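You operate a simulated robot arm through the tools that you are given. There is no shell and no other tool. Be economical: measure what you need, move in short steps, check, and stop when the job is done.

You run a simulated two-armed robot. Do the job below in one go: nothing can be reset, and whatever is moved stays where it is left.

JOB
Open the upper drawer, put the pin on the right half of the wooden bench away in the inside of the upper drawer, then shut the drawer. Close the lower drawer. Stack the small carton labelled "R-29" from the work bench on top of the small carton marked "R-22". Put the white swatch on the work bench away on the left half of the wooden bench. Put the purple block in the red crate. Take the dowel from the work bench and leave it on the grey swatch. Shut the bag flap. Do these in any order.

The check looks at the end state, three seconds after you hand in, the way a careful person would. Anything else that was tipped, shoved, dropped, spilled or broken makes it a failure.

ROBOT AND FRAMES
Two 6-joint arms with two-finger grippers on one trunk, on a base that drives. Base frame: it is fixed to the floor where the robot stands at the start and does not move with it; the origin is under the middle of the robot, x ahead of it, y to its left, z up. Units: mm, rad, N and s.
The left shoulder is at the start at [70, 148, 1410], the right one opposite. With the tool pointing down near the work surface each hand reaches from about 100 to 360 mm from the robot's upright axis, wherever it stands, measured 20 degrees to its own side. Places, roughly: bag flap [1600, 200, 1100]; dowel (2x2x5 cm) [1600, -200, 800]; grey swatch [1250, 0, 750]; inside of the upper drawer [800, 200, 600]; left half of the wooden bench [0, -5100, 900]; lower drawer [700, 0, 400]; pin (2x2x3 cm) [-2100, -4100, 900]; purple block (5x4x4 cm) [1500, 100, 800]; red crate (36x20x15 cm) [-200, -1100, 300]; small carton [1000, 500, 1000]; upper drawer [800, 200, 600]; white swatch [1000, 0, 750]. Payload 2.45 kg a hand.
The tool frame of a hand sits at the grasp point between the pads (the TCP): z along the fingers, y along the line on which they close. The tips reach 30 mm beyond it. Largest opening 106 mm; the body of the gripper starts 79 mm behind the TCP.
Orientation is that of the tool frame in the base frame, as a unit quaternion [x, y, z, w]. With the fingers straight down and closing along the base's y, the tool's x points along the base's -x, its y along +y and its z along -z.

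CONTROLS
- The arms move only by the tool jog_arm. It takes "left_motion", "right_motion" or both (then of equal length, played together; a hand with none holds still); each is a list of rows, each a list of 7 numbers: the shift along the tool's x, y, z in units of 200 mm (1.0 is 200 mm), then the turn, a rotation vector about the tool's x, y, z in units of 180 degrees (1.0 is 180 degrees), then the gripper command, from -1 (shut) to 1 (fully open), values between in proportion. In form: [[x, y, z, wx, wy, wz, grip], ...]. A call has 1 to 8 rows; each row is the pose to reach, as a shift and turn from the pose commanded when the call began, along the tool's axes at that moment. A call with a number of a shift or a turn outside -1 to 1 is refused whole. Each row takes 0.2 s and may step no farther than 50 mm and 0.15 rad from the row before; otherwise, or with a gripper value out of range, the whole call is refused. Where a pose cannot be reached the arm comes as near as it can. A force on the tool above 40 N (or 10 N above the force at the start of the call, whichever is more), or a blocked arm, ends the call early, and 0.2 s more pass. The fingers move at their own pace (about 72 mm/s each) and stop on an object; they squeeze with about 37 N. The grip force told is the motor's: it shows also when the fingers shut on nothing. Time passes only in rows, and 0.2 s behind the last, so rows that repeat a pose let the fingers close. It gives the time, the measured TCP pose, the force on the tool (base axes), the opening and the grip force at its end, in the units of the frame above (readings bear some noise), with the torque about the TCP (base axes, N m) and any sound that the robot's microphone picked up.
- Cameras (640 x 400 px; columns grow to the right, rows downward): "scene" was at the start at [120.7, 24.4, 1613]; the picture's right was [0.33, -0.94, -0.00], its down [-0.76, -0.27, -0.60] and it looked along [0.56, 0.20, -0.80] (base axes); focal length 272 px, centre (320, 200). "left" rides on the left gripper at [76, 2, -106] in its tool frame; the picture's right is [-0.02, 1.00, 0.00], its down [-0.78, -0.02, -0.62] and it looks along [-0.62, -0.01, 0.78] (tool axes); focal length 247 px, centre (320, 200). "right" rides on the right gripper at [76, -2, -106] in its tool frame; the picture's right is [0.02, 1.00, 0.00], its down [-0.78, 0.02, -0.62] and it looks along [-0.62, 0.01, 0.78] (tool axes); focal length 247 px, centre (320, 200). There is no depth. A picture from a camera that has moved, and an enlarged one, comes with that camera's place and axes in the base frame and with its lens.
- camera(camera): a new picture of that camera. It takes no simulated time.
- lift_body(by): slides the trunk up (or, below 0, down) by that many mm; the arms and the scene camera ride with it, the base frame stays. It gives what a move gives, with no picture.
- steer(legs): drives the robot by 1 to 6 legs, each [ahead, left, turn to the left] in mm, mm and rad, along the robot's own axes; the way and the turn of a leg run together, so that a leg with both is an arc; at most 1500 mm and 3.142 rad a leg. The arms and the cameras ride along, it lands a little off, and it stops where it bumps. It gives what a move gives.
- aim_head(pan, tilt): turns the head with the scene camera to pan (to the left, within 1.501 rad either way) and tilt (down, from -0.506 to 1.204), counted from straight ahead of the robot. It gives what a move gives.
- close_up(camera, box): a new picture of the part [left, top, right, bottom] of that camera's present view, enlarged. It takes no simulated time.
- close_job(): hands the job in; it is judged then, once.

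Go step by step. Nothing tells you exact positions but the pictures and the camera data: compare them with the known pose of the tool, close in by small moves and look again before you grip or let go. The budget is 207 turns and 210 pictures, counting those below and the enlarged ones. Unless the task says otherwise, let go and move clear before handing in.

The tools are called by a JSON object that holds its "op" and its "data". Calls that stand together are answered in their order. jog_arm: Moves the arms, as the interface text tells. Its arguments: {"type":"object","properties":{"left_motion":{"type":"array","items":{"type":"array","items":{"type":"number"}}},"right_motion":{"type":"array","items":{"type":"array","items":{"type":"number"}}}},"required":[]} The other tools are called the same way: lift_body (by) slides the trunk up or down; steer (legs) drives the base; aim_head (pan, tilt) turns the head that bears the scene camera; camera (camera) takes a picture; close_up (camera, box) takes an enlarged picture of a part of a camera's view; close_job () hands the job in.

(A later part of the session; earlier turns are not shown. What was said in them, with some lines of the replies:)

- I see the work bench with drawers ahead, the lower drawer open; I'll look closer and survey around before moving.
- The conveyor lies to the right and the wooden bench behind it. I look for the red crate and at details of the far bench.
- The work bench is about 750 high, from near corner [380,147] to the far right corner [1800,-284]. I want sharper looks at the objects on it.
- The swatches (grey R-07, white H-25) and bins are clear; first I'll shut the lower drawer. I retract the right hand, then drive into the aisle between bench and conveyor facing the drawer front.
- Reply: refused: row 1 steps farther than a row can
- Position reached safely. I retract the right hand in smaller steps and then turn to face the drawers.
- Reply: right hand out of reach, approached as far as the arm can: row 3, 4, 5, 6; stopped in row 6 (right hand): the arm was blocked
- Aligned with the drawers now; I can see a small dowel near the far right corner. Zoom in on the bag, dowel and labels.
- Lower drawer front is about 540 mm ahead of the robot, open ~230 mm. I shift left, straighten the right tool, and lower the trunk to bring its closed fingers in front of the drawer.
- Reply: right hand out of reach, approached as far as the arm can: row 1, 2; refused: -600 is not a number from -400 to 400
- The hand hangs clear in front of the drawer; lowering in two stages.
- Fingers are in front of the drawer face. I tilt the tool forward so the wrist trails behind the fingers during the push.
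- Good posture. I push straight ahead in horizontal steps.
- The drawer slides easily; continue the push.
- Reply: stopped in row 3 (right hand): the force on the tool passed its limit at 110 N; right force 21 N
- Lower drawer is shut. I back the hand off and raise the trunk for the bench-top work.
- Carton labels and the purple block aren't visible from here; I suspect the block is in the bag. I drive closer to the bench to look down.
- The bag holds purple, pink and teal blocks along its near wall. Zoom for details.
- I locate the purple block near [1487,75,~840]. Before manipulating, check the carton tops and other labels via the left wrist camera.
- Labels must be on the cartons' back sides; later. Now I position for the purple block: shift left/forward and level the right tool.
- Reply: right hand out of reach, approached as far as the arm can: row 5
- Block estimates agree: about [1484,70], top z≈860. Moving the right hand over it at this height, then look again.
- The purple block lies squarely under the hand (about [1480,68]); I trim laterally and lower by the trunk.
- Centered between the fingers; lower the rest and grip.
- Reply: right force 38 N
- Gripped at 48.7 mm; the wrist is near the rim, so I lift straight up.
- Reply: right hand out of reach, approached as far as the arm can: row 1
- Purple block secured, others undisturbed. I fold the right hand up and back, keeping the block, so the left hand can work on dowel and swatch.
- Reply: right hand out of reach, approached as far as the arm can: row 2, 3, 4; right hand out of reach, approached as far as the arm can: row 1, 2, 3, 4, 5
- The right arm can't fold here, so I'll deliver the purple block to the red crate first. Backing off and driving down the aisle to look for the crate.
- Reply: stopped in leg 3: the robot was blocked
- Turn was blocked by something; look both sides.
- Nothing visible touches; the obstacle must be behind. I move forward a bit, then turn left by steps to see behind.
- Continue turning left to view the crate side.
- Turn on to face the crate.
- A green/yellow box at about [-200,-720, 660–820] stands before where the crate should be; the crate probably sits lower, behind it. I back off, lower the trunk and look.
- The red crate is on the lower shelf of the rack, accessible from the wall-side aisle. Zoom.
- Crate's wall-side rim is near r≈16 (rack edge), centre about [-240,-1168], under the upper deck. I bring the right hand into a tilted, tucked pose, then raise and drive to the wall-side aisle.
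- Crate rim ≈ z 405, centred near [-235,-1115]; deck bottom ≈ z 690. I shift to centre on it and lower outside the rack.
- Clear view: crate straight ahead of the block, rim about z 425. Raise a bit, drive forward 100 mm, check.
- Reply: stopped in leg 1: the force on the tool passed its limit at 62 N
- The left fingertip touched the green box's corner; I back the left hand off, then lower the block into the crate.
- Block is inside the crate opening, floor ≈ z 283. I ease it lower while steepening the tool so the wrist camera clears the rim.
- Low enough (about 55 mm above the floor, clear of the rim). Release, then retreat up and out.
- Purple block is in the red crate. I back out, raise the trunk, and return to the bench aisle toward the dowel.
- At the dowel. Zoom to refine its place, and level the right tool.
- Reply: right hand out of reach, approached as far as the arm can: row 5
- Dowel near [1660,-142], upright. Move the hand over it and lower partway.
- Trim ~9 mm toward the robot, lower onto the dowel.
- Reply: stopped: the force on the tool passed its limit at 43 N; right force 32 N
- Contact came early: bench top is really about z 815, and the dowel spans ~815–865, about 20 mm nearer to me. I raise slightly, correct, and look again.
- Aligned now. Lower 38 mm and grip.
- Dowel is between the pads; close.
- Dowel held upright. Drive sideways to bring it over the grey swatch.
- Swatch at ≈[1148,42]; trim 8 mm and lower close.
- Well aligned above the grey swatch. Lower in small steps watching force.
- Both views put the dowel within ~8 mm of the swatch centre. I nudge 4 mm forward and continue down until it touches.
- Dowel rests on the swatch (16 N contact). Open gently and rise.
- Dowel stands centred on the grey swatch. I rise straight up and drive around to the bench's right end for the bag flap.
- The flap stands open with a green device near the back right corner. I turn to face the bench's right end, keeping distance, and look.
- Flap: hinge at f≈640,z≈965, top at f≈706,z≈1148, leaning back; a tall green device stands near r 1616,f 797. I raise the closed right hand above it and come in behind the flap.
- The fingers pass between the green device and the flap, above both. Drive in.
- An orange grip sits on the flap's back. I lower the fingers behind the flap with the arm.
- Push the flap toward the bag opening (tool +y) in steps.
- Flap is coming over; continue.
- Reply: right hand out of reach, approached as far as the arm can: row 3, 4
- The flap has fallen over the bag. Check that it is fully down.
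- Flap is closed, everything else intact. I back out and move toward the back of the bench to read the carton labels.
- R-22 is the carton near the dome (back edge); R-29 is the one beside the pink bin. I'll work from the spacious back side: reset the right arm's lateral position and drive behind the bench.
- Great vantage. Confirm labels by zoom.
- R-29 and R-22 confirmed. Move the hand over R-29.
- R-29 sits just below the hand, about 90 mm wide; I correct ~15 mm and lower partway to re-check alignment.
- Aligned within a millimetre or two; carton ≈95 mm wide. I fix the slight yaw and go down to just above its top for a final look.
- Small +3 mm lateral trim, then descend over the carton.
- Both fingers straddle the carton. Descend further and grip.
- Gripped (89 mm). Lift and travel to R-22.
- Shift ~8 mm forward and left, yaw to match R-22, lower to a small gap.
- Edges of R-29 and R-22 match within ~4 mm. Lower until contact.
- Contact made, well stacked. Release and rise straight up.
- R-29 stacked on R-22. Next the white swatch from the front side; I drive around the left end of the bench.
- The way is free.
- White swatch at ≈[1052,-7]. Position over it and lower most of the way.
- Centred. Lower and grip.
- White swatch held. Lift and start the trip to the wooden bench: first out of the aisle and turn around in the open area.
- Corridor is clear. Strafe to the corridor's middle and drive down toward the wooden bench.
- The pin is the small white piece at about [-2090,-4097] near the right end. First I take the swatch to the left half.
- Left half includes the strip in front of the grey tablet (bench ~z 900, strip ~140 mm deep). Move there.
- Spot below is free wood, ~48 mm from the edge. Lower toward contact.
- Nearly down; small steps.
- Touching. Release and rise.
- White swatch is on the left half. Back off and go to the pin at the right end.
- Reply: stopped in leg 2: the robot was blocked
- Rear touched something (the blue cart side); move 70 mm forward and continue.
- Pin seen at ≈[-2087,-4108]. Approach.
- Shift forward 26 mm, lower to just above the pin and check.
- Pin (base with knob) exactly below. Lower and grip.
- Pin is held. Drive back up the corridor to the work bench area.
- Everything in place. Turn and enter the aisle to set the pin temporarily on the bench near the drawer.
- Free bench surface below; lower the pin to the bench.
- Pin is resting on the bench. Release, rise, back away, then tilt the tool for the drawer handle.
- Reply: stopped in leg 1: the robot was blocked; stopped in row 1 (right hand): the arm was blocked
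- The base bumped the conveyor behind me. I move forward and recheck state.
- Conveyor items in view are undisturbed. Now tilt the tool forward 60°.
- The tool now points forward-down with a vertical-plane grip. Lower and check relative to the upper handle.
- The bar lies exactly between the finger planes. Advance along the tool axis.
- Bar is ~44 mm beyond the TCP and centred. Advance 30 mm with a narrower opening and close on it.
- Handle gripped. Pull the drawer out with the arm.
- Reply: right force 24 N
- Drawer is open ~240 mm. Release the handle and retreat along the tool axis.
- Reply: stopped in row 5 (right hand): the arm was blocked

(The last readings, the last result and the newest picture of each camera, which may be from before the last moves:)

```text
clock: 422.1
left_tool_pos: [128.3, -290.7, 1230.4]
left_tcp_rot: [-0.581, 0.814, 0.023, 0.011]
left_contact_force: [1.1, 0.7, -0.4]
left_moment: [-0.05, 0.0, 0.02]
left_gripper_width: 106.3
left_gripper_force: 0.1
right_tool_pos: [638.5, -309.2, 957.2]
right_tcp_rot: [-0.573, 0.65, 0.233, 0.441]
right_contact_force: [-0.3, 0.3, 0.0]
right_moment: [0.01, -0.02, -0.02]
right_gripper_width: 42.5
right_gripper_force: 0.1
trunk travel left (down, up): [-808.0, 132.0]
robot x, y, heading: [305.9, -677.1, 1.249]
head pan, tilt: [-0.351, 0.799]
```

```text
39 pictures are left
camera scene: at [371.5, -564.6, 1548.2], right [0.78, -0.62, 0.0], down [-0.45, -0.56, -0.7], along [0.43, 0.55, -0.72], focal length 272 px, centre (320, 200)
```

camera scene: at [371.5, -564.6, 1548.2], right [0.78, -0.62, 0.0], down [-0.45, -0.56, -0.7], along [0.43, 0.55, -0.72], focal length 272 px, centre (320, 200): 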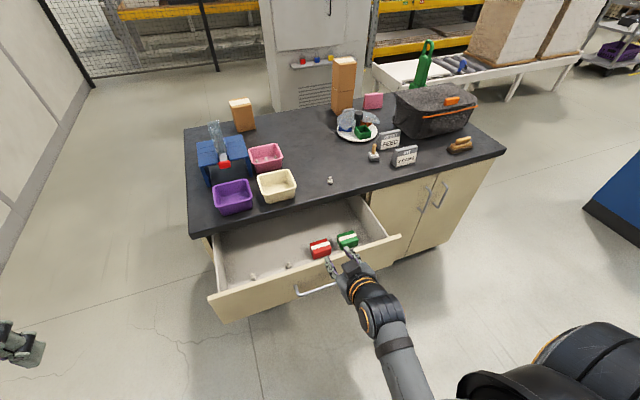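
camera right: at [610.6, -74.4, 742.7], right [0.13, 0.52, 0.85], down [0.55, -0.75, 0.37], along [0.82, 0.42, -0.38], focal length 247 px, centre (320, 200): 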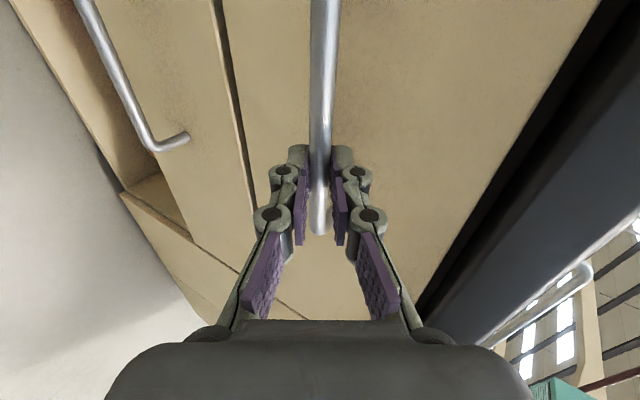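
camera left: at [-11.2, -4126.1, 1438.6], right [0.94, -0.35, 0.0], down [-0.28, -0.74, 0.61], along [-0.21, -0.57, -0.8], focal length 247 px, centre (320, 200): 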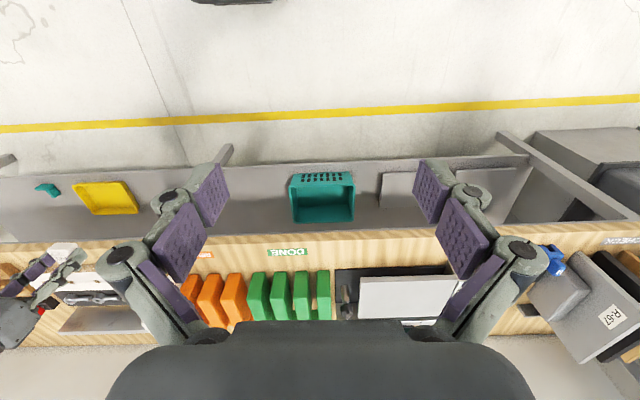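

Drawer holds two other items (red, green) and a couple of small pins; plenty of space. Straighten the tool to vertical while moving slightly forward.

{"op": "jog_arm", "data": {"right_motion": [[-0.025, -0.004, 0.043, -0.0053, 0.0413, 0.0078, -0.2], [-0.05, -0.008, 0.086, -0.0107, 0.0825, 0.0155, -0.2], [-0.075, -0.011, 0.13, -0.016, 0.1238, 0.0233, -0.2], [-0.1, -0.015, 0.173, -0.0213, 0.165, 0.031, -0.2], [-0.125, -0.019, 0.216, -0.0267, 0.2063, 0.0388, -0.2], [-0.15, -0.023, 0.26, -0.032, 0.2475, 0.0465, -0.2], [-0.175, -0.026, 0.3, -0.0374, 0.2888, 0.0543, -0.2], [-0.2, -0.03, 0.345, -0.0427, 0.33, 0.062, -0.2]]}}

{"op": "close_up", "data": {"camera": "scene", "box": [190, 150, 420, 330]}}

```text
clock: 423.9
left_tool_pos: [128.6, -289.2, 1231.2]
left_tcp_rot: [-0.58, 0.814, 0.022, 0.01]
left_contact_force: [-0.1, 0.5, 0.6]
left_moment: [-0.04, 0.02, 0.01]
left_gripper_width: 106.0
left_gripper_force: 0.0
right_tool_pos: [663.3, -231.3, 957.7]
right_tcp_rot: [-0.576, 0.818, 0.001, -0.002]
right_contact_force: [-0.1, 0.4, -0.3]
right_moment: [-0.01, -0.03, 0.01]
right_gripper_width: 42.4
right_gripper_force: 0.0
trunk travel left (down, up): [-808.0, 132.0]
robot x, y, heading: [304.4, -674.5, 1.254]
head pan, tilt: [-0.351, 0.799]
```

```text
2.22 times, centred on (305, 240) of scene
camera zoom: at [372.3, -562.8, 1548.1], right [0.78, -0.62, 0.0], down [-0.45, -0.56, -0.7], along [0.43, 0.55, -0.72], focal length 606 px, centre (353, 111)
```

zoom: 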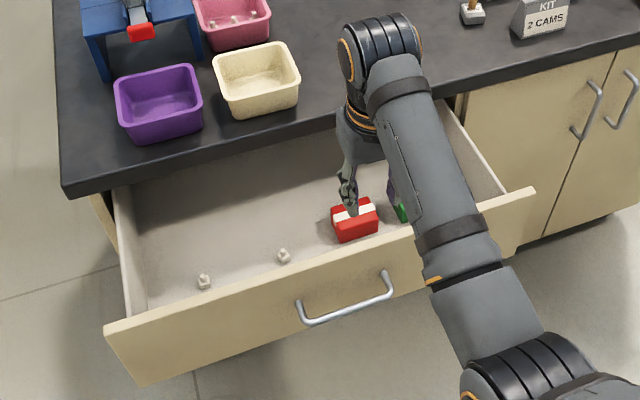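

Now go pick the pin from the bench: extend the arm and shift the base.

{"op": "jog_arm", "data": {"right_motion": [[-0.21, 0, 0, 0, 0, 0, -0.1], [-0.42, 0, 0, 0, 0, 0, 0], [-0.63, 0, 0, 0, 0, 0, 0], [-0.84, 0, 0, 0, 0, 0, 0]]}}

{"op": "steer", "data": {"legs": [[0, -142, 0], [150, 0, 0]]}}

{"op": "camera", "data": {"camera": "right"}}

```text
clock: 424.9
left_tool_pos: [128.8, -288.7, 1230.8]
left_tcp_rot: [-0.58, 0.814, 0.023, 0.011]
left_contact_force: [0.4, 0.1, 0.1]
left_moment: [0.02, 0.0, 0.02]
left_gripper_width: 106.4
left_gripper_force: 0.1
right_tool_pos: [712.0, -101.1, 963.6]
right_tcp_rot: [-0.576, 0.818, 0.003, 0.001]
right_contact_force: [0.1, 0.0, -0.7]
right_moment: [0.04, 0.0, 0.0]
right_gripper_width: 52.7
right_gripper_force: 0.1
right hand out of reach, approached as far as the arm can: row 4
trunk travel left (down, up): [-808.0, 132.0]
robot x, y, heading: [304.8, -674.4, 1.251]
head pan, tilt: [-0.351, 0.799]
```

```text
clock: 427.2
left_tool_pos: [311.2, -193.6, 1231.5]
left_tcp_rot: [-0.579, 0.815, 0.024, 0.011]
left_contact_force: [0.5, 0.1, 0.5]
left_moment: [0.02, 0.0, 0.01]
left_gripper_width: 106.2
left_gripper_force: 0.0
right_tool_pos: [895.0, -6.8, 963.5]
right_tcp_rot: [-0.574, 0.819, 0.003, 0.0]
right_contact_force: [0.8, -0.6, -1.8]
right_moment: [0.04, 0.01, -0.01]
right_gripper_width: 53.1
right_gripper_force: 0.2
trunk travel left (down, up): [-808.0, 132.0]
robot x, y, heading: [488.2, -580.6, 1.25]
head pan, tilt: [-0.351, 0.799]
```

```text
37 pictures are left
camera right: at [870.5, -78.1, 1069.0], right [-0.95, 0.32, 0.0], down [0.25, 0.74, 0.62], along [0.2, 0.59, -0.78], focal length 247 px, centre (320, 200)
```

right: 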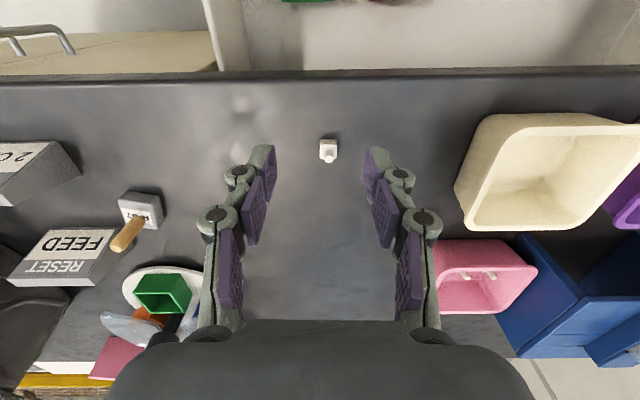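

Pin 48 mm ahead. Adjust by base and lower.

{"op": "steer", "data": {"legs": [[47, 8, 0]]}}

{"op": "lift_body", "data": {"by": -65}}

{"op": "camera", "data": {"camera": "right"}}

```text
clock: 428.1
left_tool_pos: [318.6, -153.4, 1232.8]
left_tcp_rot: [-0.578, 0.815, 0.025, 0.012]
left_contact_force: [-0.5, -0.8, 0.3]
left_moment: [0.08, 0.0, -0.01]
left_gripper_width: 105.8
left_gripper_force: 0.0
right_tool_pos: [903.4, 36.6, 966.4]
right_tcp_rot: [-0.574, 0.819, 0.003, 0.002]
right_contact_force: [0.1, -0.4, 1.0]
right_moment: [0.12, -0.03, 0.01]
right_gripper_width: 52.9
right_gripper_force: 0.1
trunk travel left (down, up): [-808.0, 132.0]
robot x, y, heading: [494.8, -529.2, 1.247]
head pan, tilt: [-0.351, 0.799]
```

```text
clock: 429.1
left_tool_pos: [318.9, -146.4, 1166.5]
left_tcp_rot: [-0.58, 0.814, 0.023, 0.011]
left_contact_force: [0.3, 0.0, 0.9]
left_moment: [0.01, -0.01, 0.02]
left_gripper_width: 106.1
left_gripper_force: 0.0
right_tool_pos: [902.6, 42.2, 898.7]
right_tcp_rot: [-0.574, 0.819, 0.002, -0.001]
right_contact_force: [0.3, 0.5, -0.2]
right_moment: [0.01, -0.01, 0.01]
right_gripper_width: 53.0
right_gripper_force: 0.0
trunk travel left (down, up): [-743.0, 197.0]
robot x, y, heading: [493.7, -528.5, 1.251]
head pan, tilt: [-0.351, 0.799]
```

```text
36 pictures are left
camera right: at [878.2, -30.2, 1003.2], right [-0.95, 0.32, 0.0], down [0.25, 0.74, 0.62], along [0.2, 0.59, -0.78], focal length 247 px, centre (320, 200)
```

right: 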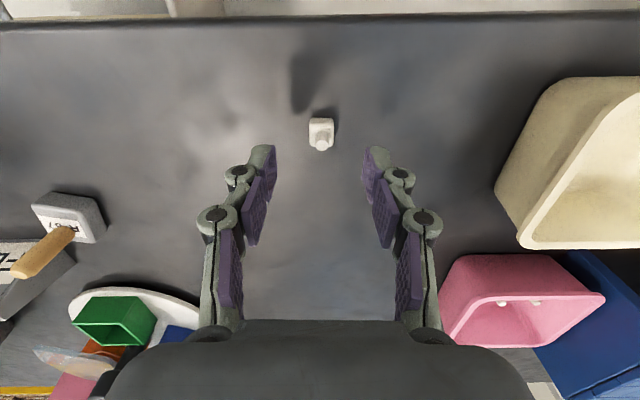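

Aligned; lower and grip the pin.

{"op": "lift_body", "data": {"by": -42}}

{"op": "jog_arm", "data": {"right_motion": [[0.015, 0, 0, 0, 0, 0, 0], [0.015, 0, 0, 0, 0, 0, -0.5], [0.015, 0, 0, 0, 0, 0, -0.8], [0.015, 0, 0, 0, 0, 0, -0.8], [0.015, 0, 0, 0, 0, 0, -0.8]]}}

{"op": "lift_body", "data": {"by": 150}}

{"op": "camera", "data": {"camera": "right"}}

```text
clock: 430.0
left_tool_pos: [319.2, -145.7, 1123.6]
left_tcp_rot: [-0.58, 0.814, 0.023, 0.01]
left_contact_force: [0.6, -0.8, 0.3]
left_moment: [0.0, -0.02, 0.0]
left_gripper_width: 105.7
left_gripper_force: 0.1
right_tool_pos: [902.8, 40.9, 854.4]
right_tcp_rot: [-0.575, 0.818, 0.002, 0.0]
right_contact_force: [0.6, 0.2, -0.2]
right_moment: [0.0, -0.04, -0.01]
right_gripper_width: 53.2
right_gripper_force: 0.2
trunk travel left (down, up): [-701.0, 239.0]
robot x, y, heading: [496.4, -532.5, 1.247]
head pan, tilt: [-0.351, 0.799]
```

```text
clock: 431.2
left_tool_pos: [319.5, -145.4, 1124.5]
left_tcp_rot: [-0.579, 0.815, 0.022, 0.011]
left_contact_force: [-0.3, -0.8, 0.1]
left_moment: [-0.01, 0.0, -0.01]
left_gripper_width: 105.8
left_gripper_force: 0.0
right_tool_pos: [901.7, 38.6, 856.0]
right_tcp_rot: [-0.575, 0.818, 0.001, -0.001]
right_contact_force: [0.0, -0.3, 1.0]
right_moment: [-0.04, 0.01, 0.02]
right_gripper_width: 16.0
right_gripper_force: 36.8
trunk travel left (down, up): [-701.0, 239.0]
robot x, y, heading: [493.5, -532.7, 1.255]
head pan, tilt: [-0.351, 0.799]
```

```text
clock: 432.9
left_tool_pos: [318.8, -146.2, 1273.2]
left_tcp_rot: [-0.579, 0.815, 0.023, 0.01]
left_contact_force: [0.8, -0.5, -1.2]
left_moment: [0.0, -0.02, 0.0]
left_gripper_width: 106.0
left_gripper_force: 0.2
right_tool_pos: [901.3, 39.2, 1006.0]
right_tcp_rot: [-0.575, 0.818, 0.002, 0.0]
right_contact_force: [0.0, 0.1, -0.3]
right_moment: [0.0, -0.02, 0.0]
right_gripper_width: 15.8
right_gripper_force: 36.6
trunk travel left (down, up): [-851.0, 89.0]
robot x, y, heading: [493.7, -533.9, 1.25]
head pan, tilt: [-0.351, 0.799]
```

```text
35 pictures are left
camera right: at [877.0, -32.5, 1110.8], right [-0.95, 0.32, 0.0], down [0.25, 0.74, 0.62], along [0.2, 0.59, -0.78], focal length 247 px, centre (320, 200)
```

right: 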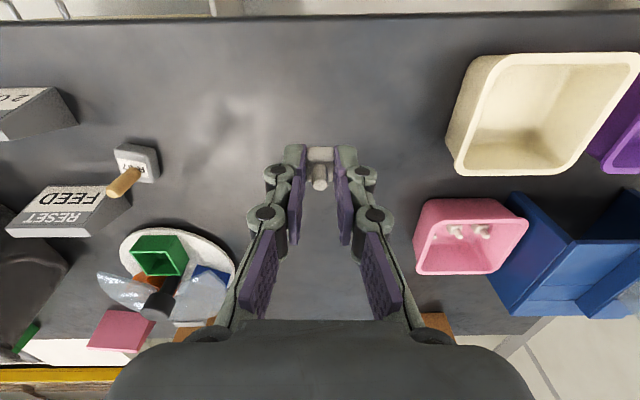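

Pin held. Move over the open drawer's free area (r≈535, f≈135).

{"op": "steer", "data": {"legs": [[-175, 0, 0], [0, 314, 0]]}}

{"op": "lift_body", "data": {"by": -130}}

{"op": "camera", "data": {"camera": "right"}}

{"op": "camera", "data": {"camera": "scene"}}

```text
clock: 436.1
left_tool_pos: [-27.7, -222.4, 1274.6]
left_tcp_rot: [-0.586, 0.81, 0.023, 0.009]
left_contact_force: [-0.5, 1.0, -0.1]
left_moment: [-0.02, -0.08, -0.01]
left_gripper_width: 106.1
left_gripper_force: 0.0
right_tool_pos: [552.6, -27.3, 1004.5]
right_tcp_rot: [-0.581, 0.814, 0.002, -0.001]
right_contact_force: [0.2, -0.5, 0.4]
right_moment: [-0.06, -0.05, -0.03]
right_gripper_width: 16.0
right_gripper_force: 36.9
trunk travel left (down, up): [-851.0, 89.0]
robot x, y, heading: [152.6, -605.3, 1.268]
head pan, tilt: [-0.351, 0.799]
```

```text
clock: 437.7
left_tool_pos: [-26.9, -222.4, 1145.3]
left_tcp_rot: [-0.585, 0.81, 0.023, 0.01]
left_contact_force: [0.7, -0.9, 0.6]
left_moment: [0.01, 0.0, 0.01]
left_gripper_width: 105.8
left_gripper_force: 0.0
right_tool_pos: [551.3, -28.5, 875.8]
right_tcp_rot: [-0.581, 0.814, 0.001, -0.001]
right_contact_force: [0.6, -1.2, 0.7]
right_moment: [-0.01, -0.01, -0.03]
right_gripper_width: 16.1
right_gripper_force: 37.0
trunk travel left (down, up): [-721.0, 219.0]
robot x, y, heading: [153.9, -607.2, 1.261]
head pan, tilt: [-0.351, 0.799]
```

```text
34 pictures are left
camera right: at [528.8, -100.8, 981.1], right [-0.95, 0.3, 0.0], down [0.24, 0.74, 0.62], along [0.19, 0.59, -0.78], focal length 247 px, centre (320, 200)
```

right: 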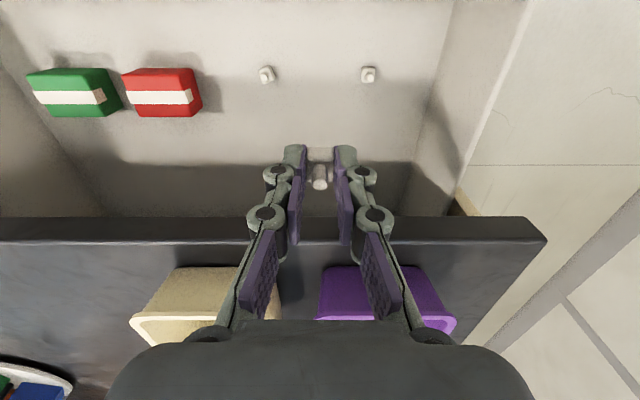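

```text
33 pictures are left
camera scene: at [220.2, -493.6, 1461.3], right [0.79, -0.61, 0.0], down [-0.44, -0.57, -0.7], along [0.42, 0.55, -0.72], focal length 272 px, centre (320, 200)
```

scene: 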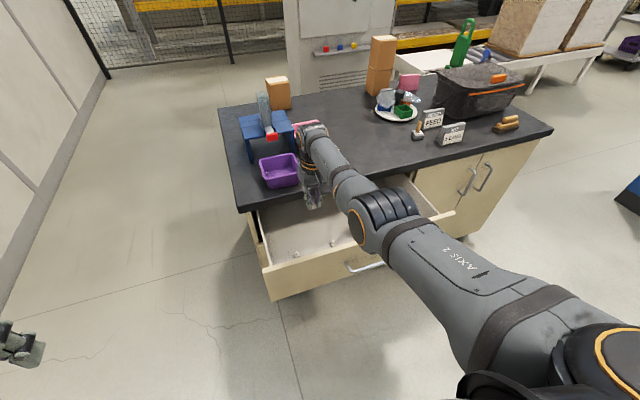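

Directly above the free spot between two existing pins. Nudge back 20 mm for slab clearance and lower.

{"op": "jog_arm", "data": {"right_motion": [[0.1, 0, 0, 0, 0, 0, -0.8], [0.1, 0, 0, 0, 0, 0, -0.8]]}}

{"op": "lift_body", "data": {"by": -150}}

{"op": "camera", "data": {"camera": "right"}}

{"op": "close_up", "data": {"camera": "scene", "box": [200, 100, 480, 320]}}

```text
clock: 438.3
left_tool_pos: [-27.4, -221.9, 1144.1]
left_tcp_rot: [-0.585, 0.811, 0.024, 0.01]
left_contact_force: [-0.4, 0.8, 0.1]
left_moment: [-0.01, 0.01, -0.01]
left_gripper_width: 106.4
left_gripper_force: 0.0
right_tool_pos: [546.5, -46.6, 875.7]
right_tcp_rot: [-0.581, 0.814, 0.002, 0.0]
right_contact_force: [0.4, 0.0, -0.6]
right_moment: [0.03, 0.02, -0.02]
right_gripper_width: 16.1
right_gripper_force: 37.0
trunk travel left (down, up): [-721.0, 219.0]
robot x, y, heading: [157.4, -598.9, 1.268]
head pan, tilt: [-0.351, 0.799]
```

```text
clock: 440.0
left_tool_pos: [-26.9, -221.9, 993.6]
left_tcp_rot: [-0.586, 0.81, 0.023, 0.01]
left_contact_force: [0.2, 0.1, 0.2]
left_moment: [0.0, 0.01, 0.01]
left_gripper_width: 106.1
left_gripper_force: 0.1
right_tool_pos: [545.8, -47.7, 725.5]
right_tcp_rot: [-0.581, 0.814, 0.003, 0.0]
right_contact_force: [0.3, 0.1, 0.3]
right_moment: [0.03, -0.01, 0.01]
right_gripper_width: 15.8
right_gripper_force: 37.2
trunk travel left (down, up): [-571.0, 369.0]
robot x, y, heading: [156.2, -605.5, 1.267]
head pan, tilt: [-0.351, 0.799]
```

```text
32 pictures are left
camera right: at [522.6, -119.3, 831.2], right [-0.95, 0.3, 0.0], down [0.24, 0.74, 0.62], along [0.19, 0.59, -0.78], focal length 247 px, centre (320, 200)
```

right: 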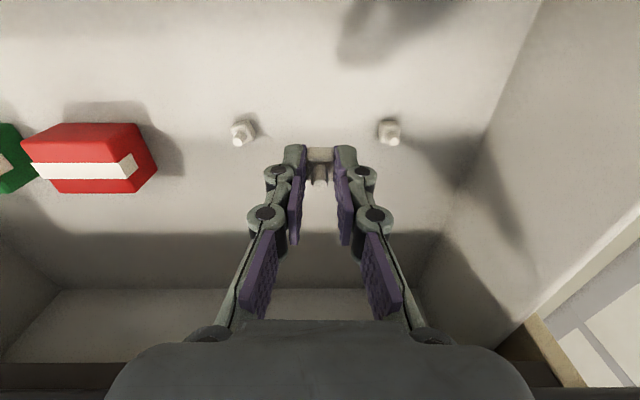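

```text
1.82 times, centred on (340, 210) of scene
camera zoom: at [220.0, -493.6, 1311.3], right [0.79, -0.61, 0.0], down [-0.44, -0.57, -0.7], along [0.42, 0.55, -0.72], focal length 495 px, centre (284, 182)
```

zoom: 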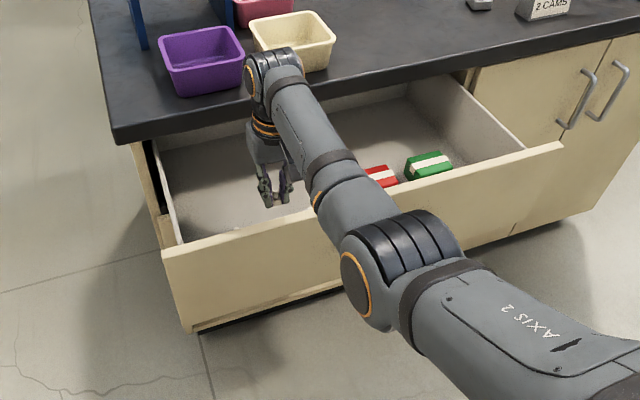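

Drawer floor is near z 590–600. Lower the last part by arm to keep the elbow above the drawer front.

{"op": "jog_arm", "data": {"right_motion": [[0, 0, 0.15, 0, 0, 0, -0.8], [0, 0, 0.3, 0, 0, 0, -0.8]]}}

{"op": "close_up", "data": {"camera": "scene", "box": [200, 100, 480, 320]}}

```text
clock: 440.6
left_tool_pos: [-26.4, -221.8, 994.6]
left_tcp_rot: [-0.586, 0.81, 0.023, 0.01]
left_contact_force: [0.1, 0.1, 0.6]
left_moment: [-0.02, -0.01, 0.01]
left_gripper_width: 106.0
left_gripper_force: 0.1
right_tool_pos: [546.3, -47.0, 665.8]
right_tcp_rot: [-0.581, 0.814, 0.002, 0.0]
right_contact_force: [0.2, -0.3, -0.3]
right_moment: [0.0, 0.0, 0.01]
right_gripper_width: 15.9
right_gripper_force: 36.9
trunk travel left (down, up): [-571.0, 369.0]
robot x, y, heading: [152.3, -608.5, 1.261]
head pan, tilt: [-0.351, 0.799]
```

```text
1.82 times, centred on (340, 210) of scene
camera zoom: at [220.1, -493.1, 1311.2], right [0.79, -0.61, 0.0], down [-0.44, -0.57, -0.7], along [0.42, 0.55, -0.72], focal length 495 px, centre (284, 182)
```

zoom: 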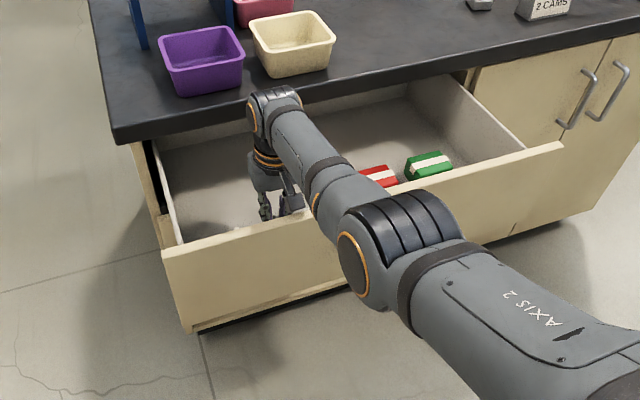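

{"op": "jog_arm", "data": {"right_motion": [[0, 0, 0.05, 0, 0, 0, -0.8], [0, 0, 0.08, 0, 0, 0, -0.8]]}}

{"op": "jog_arm", "data": {"right_motion": [[0, 0, 0, 0, 0, 0, -0.4], [0, 0, 0, 0, 0, 0, -0.2], [0, 0, 0, 0, 0, 0, -0.2]]}}

{"op": "jog_arm", "data": {"right_motion": [[0, 0, -0.2, 0, 0, 0, -0.2], [0, 0, -0.38, 0, 0, 0, -0.2]]}}

{"op": "lift_body", "data": {"by": 200}}

{"op": "camera", "data": {"camera": "right"}}

```text
clock: 441.2
left_tool_pos: [-27.1, -221.9, 994.6]
left_tcp_rot: [-0.585, 0.811, 0.024, 0.01]
left_contact_force: [-0.2, 0.1, 0.0]
left_moment: [-0.01, 0.01, 0.02]
left_gripper_width: 106.0
left_gripper_force: 0.1
right_tool_pos: [545.0, -49.0, 649.6]
right_tcp_rot: [-0.581, 0.814, 0.002, -0.001]
right_contact_force: [-0.6, 0.6, -1.1]
right_moment: [-0.08, 0.02, -0.04]
right_gripper_width: 15.9
right_gripper_force: 37.6
trunk travel left (down, up): [-571.0, 369.0]
robot x, y, heading: [153.4, -605.2, 1.265]
head pan, tilt: [-0.351, 0.799]
```

```text
clock: 442.0
left_tool_pos: [-27.9, -222.8, 994.3]
left_tcp_rot: [-0.586, 0.81, 0.024, 0.01]
left_contact_force: [0.3, 0.4, 0.2]
left_moment: [-0.01, 0.0, 0.0]
left_gripper_width: 106.1
left_gripper_force: 0.0
right_tool_pos: [545.9, -48.8, 650.8]
right_tcp_rot: [-0.581, 0.814, 0.002, -0.001]
right_contact_force: [0.3, -0.6, 0.3]
right_moment: [-0.01, -0.01, -0.01]
right_gripper_width: 42.8
right_gripper_force: 0.0
trunk travel left (down, up): [-571.0, 369.0]
robot x, y, heading: [155.9, -604.3, 1.264]
head pan, tilt: [-0.351, 0.799]
```

```text
clock: 442.6
left_tool_pos: [-27.1, -222.5, 994.6]
left_tcp_rot: [-0.586, 0.81, 0.023, 0.01]
left_contact_force: [-0.3, 0.2, 0.3]
left_moment: [-0.01, 0.0, -0.04]
left_gripper_width: 106.3
left_gripper_force: 0.2
right_tool_pos: [545.9, -48.4, 725.7]
right_tcp_rot: [-0.581, 0.814, 0.002, -0.001]
right_contact_force: [-0.1, 0.0, 0.4]
right_moment: [0.02, 0.01, 0.01]
right_gripper_width: 42.4
right_gripper_force: 0.0
trunk travel left (down, up): [-571.0, 369.0]
robot x, y, heading: [155.8, -606.3, 1.262]
head pan, tilt: [-0.351, 0.799]
```

```text
clock: 444.8
left_tool_pos: [-27.2, -222.1, 1194.4]
left_tcp_rot: [-0.586, 0.81, 0.024, 0.009]
left_contact_force: [-0.4, -0.3, 0.6]
left_moment: [0.01, 0.02, -0.01]
left_gripper_width: 106.0
left_gripper_force: 0.1
right_tool_pos: [545.9, -48.0, 926.1]
right_tcp_rot: [-0.58, 0.814, 0.002, 0.0]
right_contact_force: [0.4, 0.3, -0.2]
right_moment: [0.02, -0.02, 0.0]
right_gripper_width: 42.4
right_gripper_force: 0.1
trunk travel left (down, up): [-771.0, 169.0]
robot x, y, heading: [157.2, -603.4, 1.264]
head pan, tilt: [-0.351, 0.799]
```

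```text
29 pictures are left
camera right: at [522.4, -119.9, 1031.3], right [-0.95, 0.31, 0.0], down [0.24, 0.74, 0.62], along [0.19, 0.59, -0.78], focal length 247 px, centre (320, 200)
```

right: 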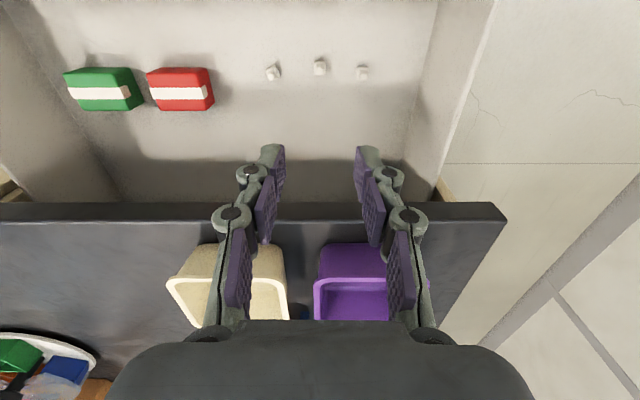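

Pin is in the upper drawer with the others. Now tilt the tool, retract behind the drawer front, lower, and push it shut.

{"op": "jog_arm", "data": {"right_motion": [[0, 0, 0, 0, -0.042, 0, -1], [0.05, 0, 0, 0, -0.084, 0, -1], [0.12, 0, 0, 0, -0.126, 0, -1], [0.19, 0, 0, 0, -0.168, 0, -1], [0.26, 0, 0, 0, -0.21, 0, -1], [0.33, 0, 0, 0, -0.252, 0, -1], [0.4, 0, 0, 0, -0.294, 0, -1], [0.47, 0, 0, 0, -0.333, 0, -1]]}}

{"op": "steer", "data": {"legs": [[-45, 25, 0]]}}

{"op": "camera", "data": {"camera": "scene"}}

```text
clock: 446.6
left_tool_pos: [-27.6, -223.0, 1195.3]
left_tcp_rot: [-0.586, 0.81, 0.023, 0.011]
left_contact_force: [-0.4, 0.0, -0.2]
left_moment: [0.04, -0.01, 0.0]
left_gripper_width: 106.2
left_gripper_force: 0.1
right_tool_pos: [515.4, -138.3, 928.2]
right_tcp_rot: [-0.502, 0.704, 0.292, 0.408]
right_contact_force: [-0.4, -0.4, 0.1]
right_moment: [0.01, -0.01, 0.02]
right_gripper_width: 0.0
right_gripper_force: 28.1
trunk travel left (down, up): [-771.0, 169.0]
robot x, y, heading: [151.5, -605.6, 1.265]
head pan, tilt: [-0.351, 0.799]
```

```text
clock: 447.5
left_tool_pos: [-35.1, -261.1, 1195.7]
left_tcp_rot: [-0.583, 0.812, 0.024, 0.008]
left_contact_force: [0.2, -0.1, 0.5]
left_moment: [-0.04, 0.03, -0.02]
left_gripper_width: 105.9
left_gripper_force: 0.0
right_tool_pos: [504.2, -180.4, 924.9]
right_tcp_rot: [-0.501, 0.707, 0.292, 0.405]
right_contact_force: [0.4, -0.1, 0.2]
right_moment: [0.0, 0.0, 0.0]
right_gripper_width: 0.0
right_gripper_force: 28.7
trunk travel left (down, up): [-771.0, 169.0]
robot x, y, heading: [136.4, -648.5, 1.264]
head pan, tilt: [-0.351, 0.799]
```

```text
28 pictures are left
camera scene: at [215.7, -535.5, 1511.3], right [0.79, -0.61, -0.01], down [-0.45, -0.57, -0.69], along [0.42, 0.55, -0.72], focal length 272 px, centre (320, 200)
```

scene: 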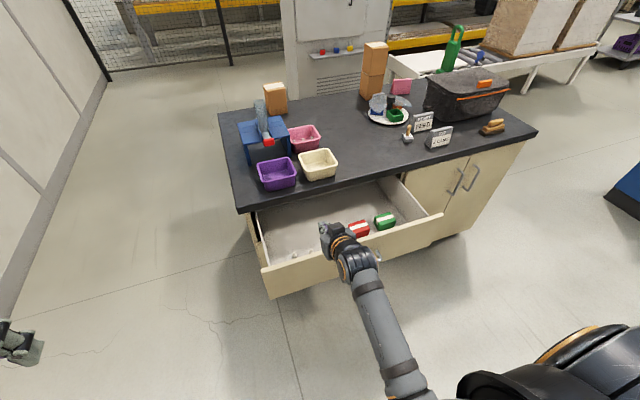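

Retract a further ~105 mm so the fingers sit in front of the drawer face.

{"op": "jog_arm", "data": {"right_motion": [[0.087, 0, -0.152, 0, 0, 0, -1], [0.174, 0, -0.304, 0, 0, 0, -1], [0.26, 0, -0.456, 0, 0, 0, -1]]}}

{"op": "camera", "data": {"camera": "scene"}}

```text
clock: 448.3
left_tool_pos: [-43.1, -266.0, 1194.5]
left_tcp_rot: [-0.585, 0.811, 0.022, 0.012]
left_contact_force: [-0.7, 0.1, 0.5]
left_moment: [0.0, -0.03, -0.01]
left_gripper_width: 106.0
left_gripper_force: 0.0
right_tool_pos: [466.4, -278.8, 933.2]
right_tcp_rot: [-0.507, 0.697, 0.29, 0.416]
right_contact_force: [-0.8, 0.3, -0.4]
right_moment: [0.02, -0.02, -0.03]
right_gripper_width: 0.0
right_gripper_force: 29.0
trunk travel left (down, up): [-771.0, 169.0]
robot x, y, heading: [140.9, -645.1, 1.264]
head pan, tilt: [-0.351, 0.799]
```

```text
27 pictures are left
camera scene: at [203.6, -539.4, 1511.5], right [0.79, -0.61, 0.0], down [-0.44, -0.57, -0.7], along [0.43, 0.55, -0.72], focal length 272 px, centre (320, 200)
```

scene: 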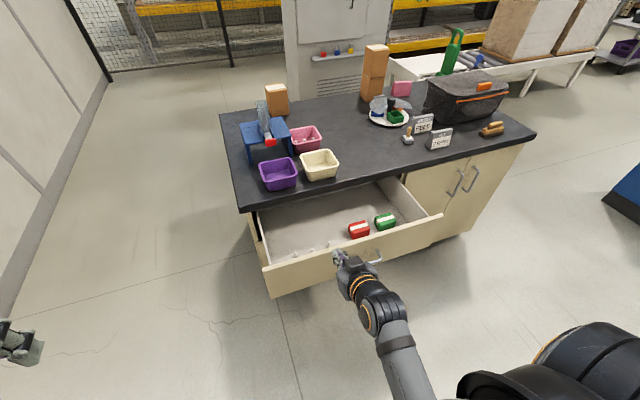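

In front of the face. Shift left 35 mm to clear the handle, then lower.

{"op": "steer", "data": {"legs": [[0, 40, 0]]}}

{"op": "lift_body", "data": {"by": -230}}

{"op": "camera", "data": {"camera": "scene"}}

{"op": "camera", "data": {"camera": "right"}}

```text
clock: 449.1
left_tool_pos: [-42.1, -262.4, 1193.3]
left_tcp_rot: [-0.586, 0.81, 0.022, 0.01]
left_contact_force: [0.0, -0.1, -0.7]
left_moment: [-0.02, -0.01, -0.01]
left_gripper_width: 106.2
left_gripper_force: 0.1
right_tool_pos: [466.7, -275.1, 931.0]
right_tcp_rot: [-0.51, 0.696, 0.29, 0.414]
right_contact_force: [0.4, 0.4, -0.5]
right_moment: [-0.02, 0.02, 0.01]
right_gripper_width: 0.2
right_gripper_force: 28.8
trunk travel left (down, up): [-771.0, 169.0]
robot x, y, heading: [140.3, -647.0, 1.271]
head pan, tilt: [-0.351, 0.799]
stopped in leg 1: the robot was blocked; the commanded pose is now the measured one
```

```text
clock: 451.5
left_tool_pos: [-43.8, -264.1, 964.5]
left_tcp_rot: [-0.586, 0.81, 0.021, 0.01]
left_contact_force: [-0.1, 1.2, 0.9]
left_moment: [-0.01, 0.03, 0.02]
left_gripper_width: 105.8
left_gripper_force: 0.0
right_tool_pos: [466.0, -275.0, 702.0]
right_tcp_rot: [-0.51, 0.696, 0.29, 0.415]
right_contact_force: [-0.7, 0.1, 0.2]
right_moment: [0.01, 0.02, -0.03]
right_gripper_width: 0.2
right_gripper_force: 28.6
trunk travel left (down, up): [-541.0, 399.0]
robot x, y, heading: [144.6, -649.1, 1.273]
head pan, tilt: [-0.351, 0.799]
```

```text
26 pictures are left
camera scene: at [205.4, -537.0, 1281.3], right [0.79, -0.61, 0.0], down [-0.44, -0.57, -0.7], along [0.42, 0.55, -0.72], focal length 272 px, centre (320, 200)
```

scene: 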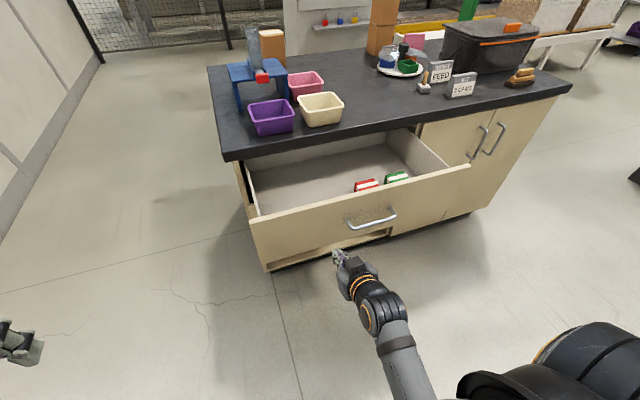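

```text
25 pictures are left
camera right: at [427.1, -398.7, 686.0], right [-0.95, 0.3, -0.04], down [-0.08, -0.14, 0.99], along [0.29, 0.94, 0.16], focal length 247 px, centre (320, 200)
```

right: 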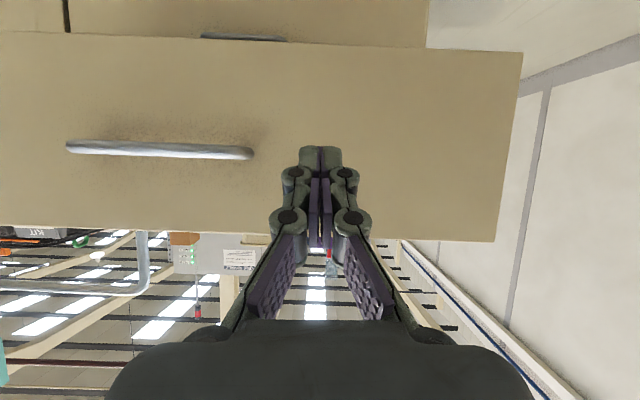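

Fingers face the drawer front, left of the handle. Drive forward to push it.

{"op": "steer", "data": {"legs": [[200, 0, 0]]}}

{"op": "camera", "data": {"camera": "scene"}}

```text
clock: 453.1
left_tool_pos: [15.8, -73.0, 964.6]
left_tcp_rot: [-0.587, 0.81, 0.021, 0.01]
left_contact_force: [0.9, -0.1, -0.5]
left_moment: [-0.04, 0.04, 0.0]
left_gripper_width: 105.9
left_gripper_force: 0.0
right_tool_pos: [525.1, -84.9, 700.4]
right_tcp_rot: [-0.509, 0.696, 0.289, 0.415]
right_contact_force: [0.9, 1.7, 0.3]
right_moment: [0.01, 0.0, 0.01]
right_gripper_width: 0.1
right_gripper_force: 28.9
trunk travel left (down, up): [-541.0, 399.0]
robot x, y, heading: [198.6, -458.1, 1.269]
head pan, tilt: [-0.351, 0.799]
```

```text
24 pictures are left
camera scene: at [265.1, -345.7, 1281.2], right [0.79, -0.61, 0.0], down [-0.44, -0.57, -0.7], along [0.42, 0.55, -0.72], focal length 272 px, centre (320, 200)
```

scene: 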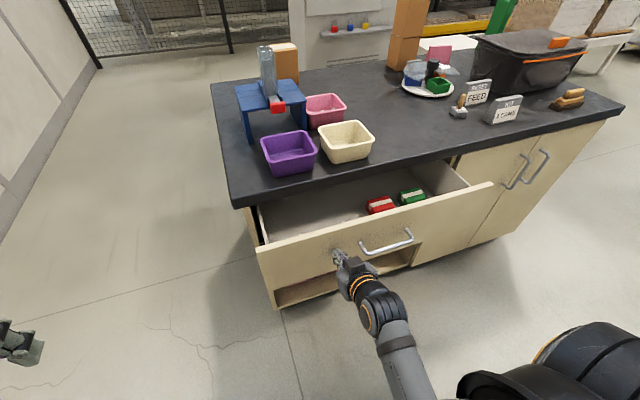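

Sliding in smoothly. Continue.

{"op": "steer", "data": {"legs": [[110, 0, 0]]}}

{"op": "jog_arm", "data": {"right_motion": [[-0.1, 0, 0.174, 0, 0, 0, -1], [-0.2, 0, 0.348, 0, 0, 0, -1]]}}

{"op": "camera", "data": {"camera": "scene"}}

```text
clock: 454.3
left_tool_pos: [49.1, 31.8, 963.9]
left_tcp_rot: [-0.585, 0.811, 0.022, 0.011]
left_contact_force: [0.9, 0.2, 0.1]
left_moment: [-0.06, -0.02, -0.03]
left_gripper_width: 105.8
left_gripper_force: 0.1
right_tool_pos: [558.1, 19.5, 700.5]
right_tcp_rot: [-0.51, 0.696, 0.289, 0.414]
right_contact_force: [-0.5, 0.2, 0.0]
right_moment: [0.02, 0.0, 0.0]
right_gripper_width: 0.0
right_gripper_force: 28.7
trunk travel left (down, up): [-541.0, 399.0]
robot x, y, heading: [234.4, -352.1, 1.267]
head pan, tilt: [-0.351, 0.799]
```

```text
clock: 454.8
left_tool_pos: [47.1, 29.6, 965.4]
left_tcp_rot: [-0.585, 0.811, 0.022, 0.012]
left_contact_force: [1.9, 2.0, -0.9]
left_moment: [-0.23, 0.1, -0.02]
left_gripper_width: 106.1
left_gripper_force: 0.0
right_tool_pos: [570.8, 56.8, 700.5]
right_tcp_rot: [-0.51, 0.699, 0.289, 0.41]
right_contact_force: [-31.4, -52.2, 25.5]
right_moment: [0.38, -0.05, 0.52]
right_gripper_width: 6.1
right_gripper_force: 28.3
trunk travel left (down, up): [-541.0, 399.0]
robot x, y, heading: [231.3, -355.5, 1.266]
head pan, tilt: [-0.351, 0.799]
stopped in row 2 (right hand): the force on the tool passed its limit at 158 N (the readings are from after the stop); the commanded pose is now the measured one
```

```text
23 pictures are left
camera scene: at [295.4, -246.1, 1281.8], right [0.79, -0.61, 0.0], down [-0.44, -0.57, -0.7], along [0.43, 0.55, -0.72], focal length 272 px, centre (320, 200)
```

scene: 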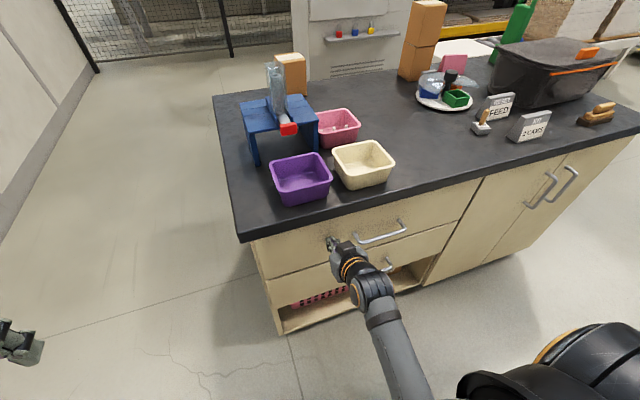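

Drawer reached its stop. Back off and verify both drawers closed and the bench state.

{"op": "steer", "data": {"legs": [[-170, 0, 0]]}}

{"op": "close_up", "data": {"camera": "scene", "box": [200, 100, 480, 340]}}

{"op": "lift_body", "data": {"by": 380}}

{"op": "camera", "data": {"camera": "scene"}}

```text
clock: 456.3
left_tool_pos: [-2.0, -132.3, 964.3]
left_tcp_rot: [-0.586, 0.81, 0.022, 0.012]
left_contact_force: [-0.8, -0.3, 0.2]
left_moment: [0.02, -0.06, -0.02]
left_gripper_width: 106.0
left_gripper_force: 0.0
right_tool_pos: [520.1, -103.4, 700.7]
right_tcp_rot: [-0.51, 0.699, 0.287, 0.411]
right_contact_force: [-0.1, 0.0, -0.2]
right_moment: [0.01, 0.01, 0.01]
right_gripper_width: 0.1
right_gripper_force: 28.1
trunk travel left (down, up): [-541.0, 399.0]
robot x, y, heading: [180.0, -516.0, 1.265]
head pan, tilt: [-0.351, 0.799]
```

```text
1.67 times, centred on (340, 220) of scene
camera zoom: at [246.0, -406.3, 1281.4], right [0.79, -0.61, 0.0], down [-0.44, -0.57, -0.7], along [0.43, 0.55, -0.72], focal length 454 px, centre (287, 167)
```

zoom: 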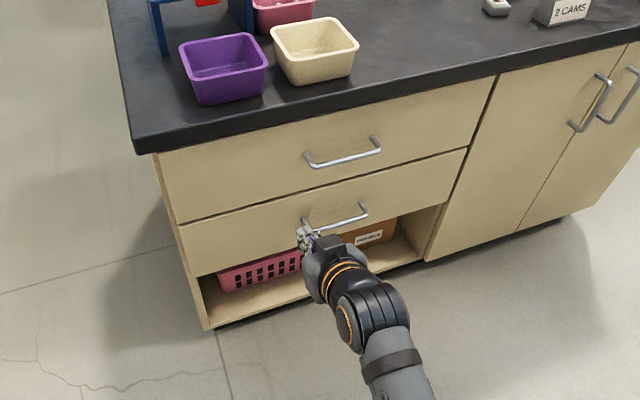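

```text
clock: 459.9
left_tool_pos: [-1.7, -132.2, 1344.2]
left_tcp_rot: [-0.586, 0.81, 0.021, 0.011]
left_contact_force: [0.0, 0.5, 0.1]
left_moment: [0.0, -0.01, 0.03]
left_gripper_width: 106.0
left_gripper_force: 0.0
right_tool_pos: [520.3, -102.5, 1078.4]
right_tcp_rot: [-0.511, 0.699, 0.287, 0.41]
right_contact_force: [-0.7, -0.1, -0.5]
right_moment: [-0.02, 0.01, -0.03]
right_gripper_width: 0.2
right_gripper_force: 28.2
trunk travel left (down, up): [-921.0, 19.0]
robot x, y, heading: [179.1, -520.1, 1.269]
head pan, tilt: [-0.351, 0.799]
```

```text
21 pictures are left
camera scene: at [246.3, -405.1, 1661.2], right [0.79, -0.61, 0.0], down [-0.44, -0.57, -0.7], along [0.43, 0.55, -0.72], focal length 272 px, centre (320, 200)
```

scene: 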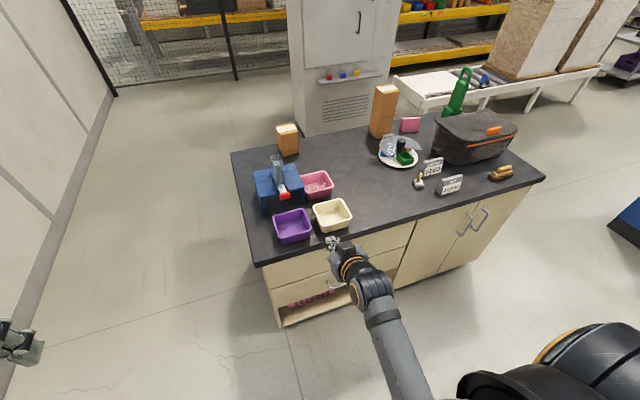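

Both drawers are flush. Check the dowel, then look at the conveyor end and rack for disturbance.

{"op": "close_up", "data": {"camera": "scene", "box": [360, 80, 520, 200]}}

{"op": "steer", "data": {"legs": [[200, 0, 0], [0, 480, 0], [0, 0, 1.9]]}}

{"op": "aim_head", "data": {"pan": 1.1, "tilt": 0.7}}

{"op": "camera", "data": {"camera": "scene"}}

```text
3.33 times, centred on (440, 140) of scene
camera zoom: at [246.3, -405.1, 1661.2], right [0.79, -0.61, 0.0], down [-0.44, -0.57, -0.7], along [0.43, 0.55, -0.72], focal length 908 px, centre (-80, 400)
```

zoom: 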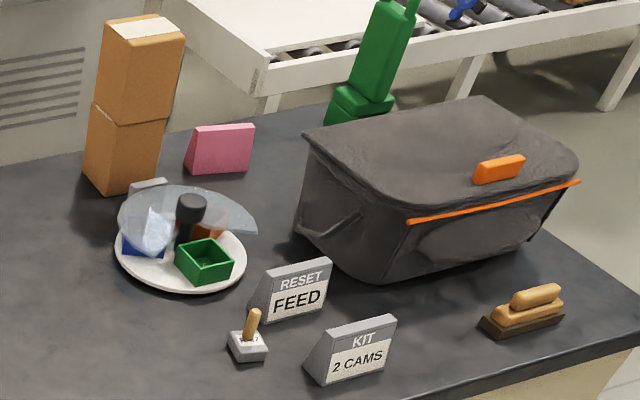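

```text
clock: 468.6
left_tool_pos: [-515.1, -481.2, 1343.4]
left_tcp_rot: [1.0, 0.009, -0.021, 0.012]
left_contact_force: [0.2, 0.4, 0.5]
left_moment: [0.02, 0.01, 0.03]
left_gripper_width: 105.9
left_gripper_force: 0.0
right_tool_pos: [-716.1, 1.5, 1079.7]
right_tcp_rot: [0.865, 0.013, -0.502, -0.002]
right_contact_force: [-0.5, 0.0, -0.4]
right_moment: [0.02, 0.02, 0.0]
right_gripper_width: 0.2
right_gripper_force: 28.4
trunk travel left (down, up): [-921.0, 19.0]
robot x, y, heading: [-209.7, -180.6, -3.111]
head pan, tilt: [-0.351, 0.799]
```

```text
clock: 470.1
left_tool_pos: [-515.1, -481.6, 1344.5]
left_tcp_rot: [1.0, 0.009, -0.021, 0.012]
left_contact_force: [-0.2, 0.2, -0.1]
left_moment: [-0.02, -0.01, 0.0]
left_gripper_width: 106.0
left_gripper_force: 0.1
right_tool_pos: [-715.9, 2.5, 1079.7]
right_tcp_rot: [0.865, 0.014, -0.501, -0.002]
right_contact_force: [0.6, -0.1, 0.6]
right_moment: [0.01, 0.0, 0.03]
right_gripper_width: 0.2
right_gripper_force: 28.7
trunk travel left (down, up): [-921.0, 19.0]
robot x, y, heading: [-213.1, -180.8, -3.11]
head pan, tilt: [1.1, 0.7]
```

```text
19 pictures are left
camera scene: at [-298.1, -259.6, 1669.5], right [-0.91, 0.42, 0.0], down [0.27, 0.58, -0.76], along [-0.32, -0.69, -0.64], focal length 272 px, centre (320, 200)
```

scene: 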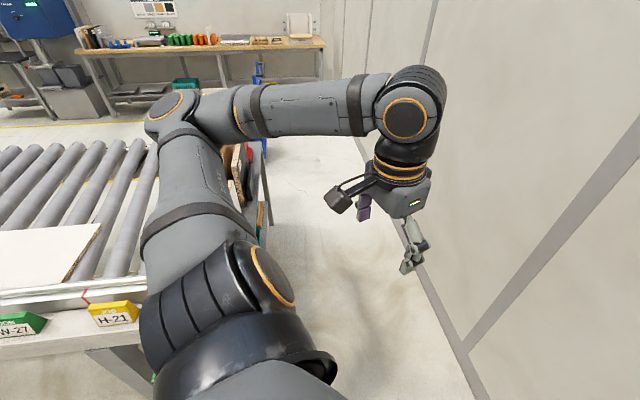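

Signs are in place. Turn a bit more to see the green box and rack.

{"op": "steer", "data": {"legs": [[0, 0, 1.2]]}}

{"op": "aim_head", "data": {"pan": 0.0, "tilt": 0.85}}

{"op": "camera", "data": {"camera": "scene"}}

```text
clock: 473.5
left_tool_pos: [-42.3, -570.6, 1344.1]
left_tcp_rot: [0.819, 0.573, -0.011, 0.022]
left_contact_force: [0.0, 0.4, 0.4]
left_moment: [0.02, -0.03, -0.01]
left_gripper_width: 105.8
left_gripper_force: 0.1
right_tool_pos: [-565.8, -583.3, 1079.7]
right_tcp_rot: [0.707, 0.499, -0.415, 0.281]
right_contact_force: [-0.1, -0.3, 0.2]
right_moment: [0.0, 0.02, 0.0]
right_gripper_width: 0.0
right_gripper_force: 28.8
trunk travel left (down, up): [-921.0, 19.0]
robot x, y, heading: [-212.4, -180.8, -1.907]
head pan, tilt: [1.1, 0.7]
```

```text
clock: 474.9
left_tool_pos: [-42.7, -571.9, 1343.6]
left_tcp_rot: [0.82, 0.572, -0.011, 0.02]
left_contact_force: [0.3, 0.3, -0.7]
left_moment: [0.04, -0.02, -0.02]
left_gripper_width: 106.1
left_gripper_force: 0.0
right_tool_pos: [-565.4, -584.2, 1079.4]
right_tcp_rot: [0.707, 0.5, -0.415, 0.28]
right_contact_force: [0.0, -0.3, -0.5]
right_moment: [0.03, 0.02, -0.01]
right_gripper_width: 0.0
right_gripper_force: 28.7
trunk travel left (down, up): [-921.0, 19.0]
robot x, y, heading: [-208.4, -181.8, -1.909]
head pan, tilt: [0.0, 0.85]
```

```text
18 pictures are left
camera scene: at [-254.2, -302.0, 1657.2], right [-0.94, 0.33, 0.0], down [0.25, 0.71, -0.66], along [-0.22, -0.62, -0.75], focal length 272 px, centre (320, 200)
```

scene: 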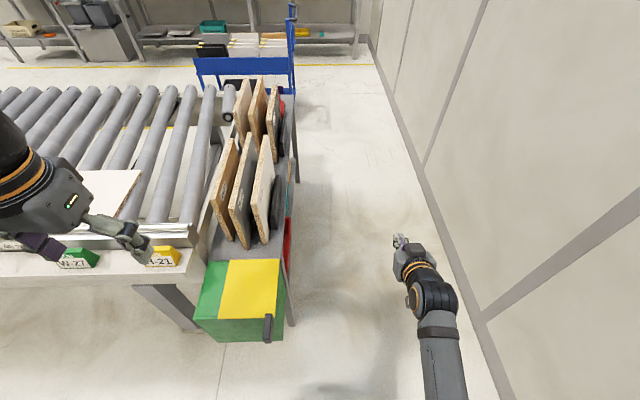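

Everything checks out: the box, rack, signs and bench items are undisturbed, both hands are empty and clear. I hand the job in.

{"op": "close_job", "data": {}}

```text
The job is handed in.
```

I did all seven parts of the job and handed it in.

- **Upper drawer:** the pin is inside and the drawer is shut. I set the pin down on the work bench briefly while opening the drawer.
- **Lower drawer:** closed.
- **Cartons:** R-29 is stacked on R-22.
- **White swatch:** on the left half of the wooden bench.
- **Purple block:** in the red crate; I let it fall about 55 mm.
- **Dowel:** standing on the grey swatch.
- **Bag flap:** shut.

The base bumped the conveyor and probably the blue cart, and the left hand touched the green box. In the last pictures nothing there looked moved.
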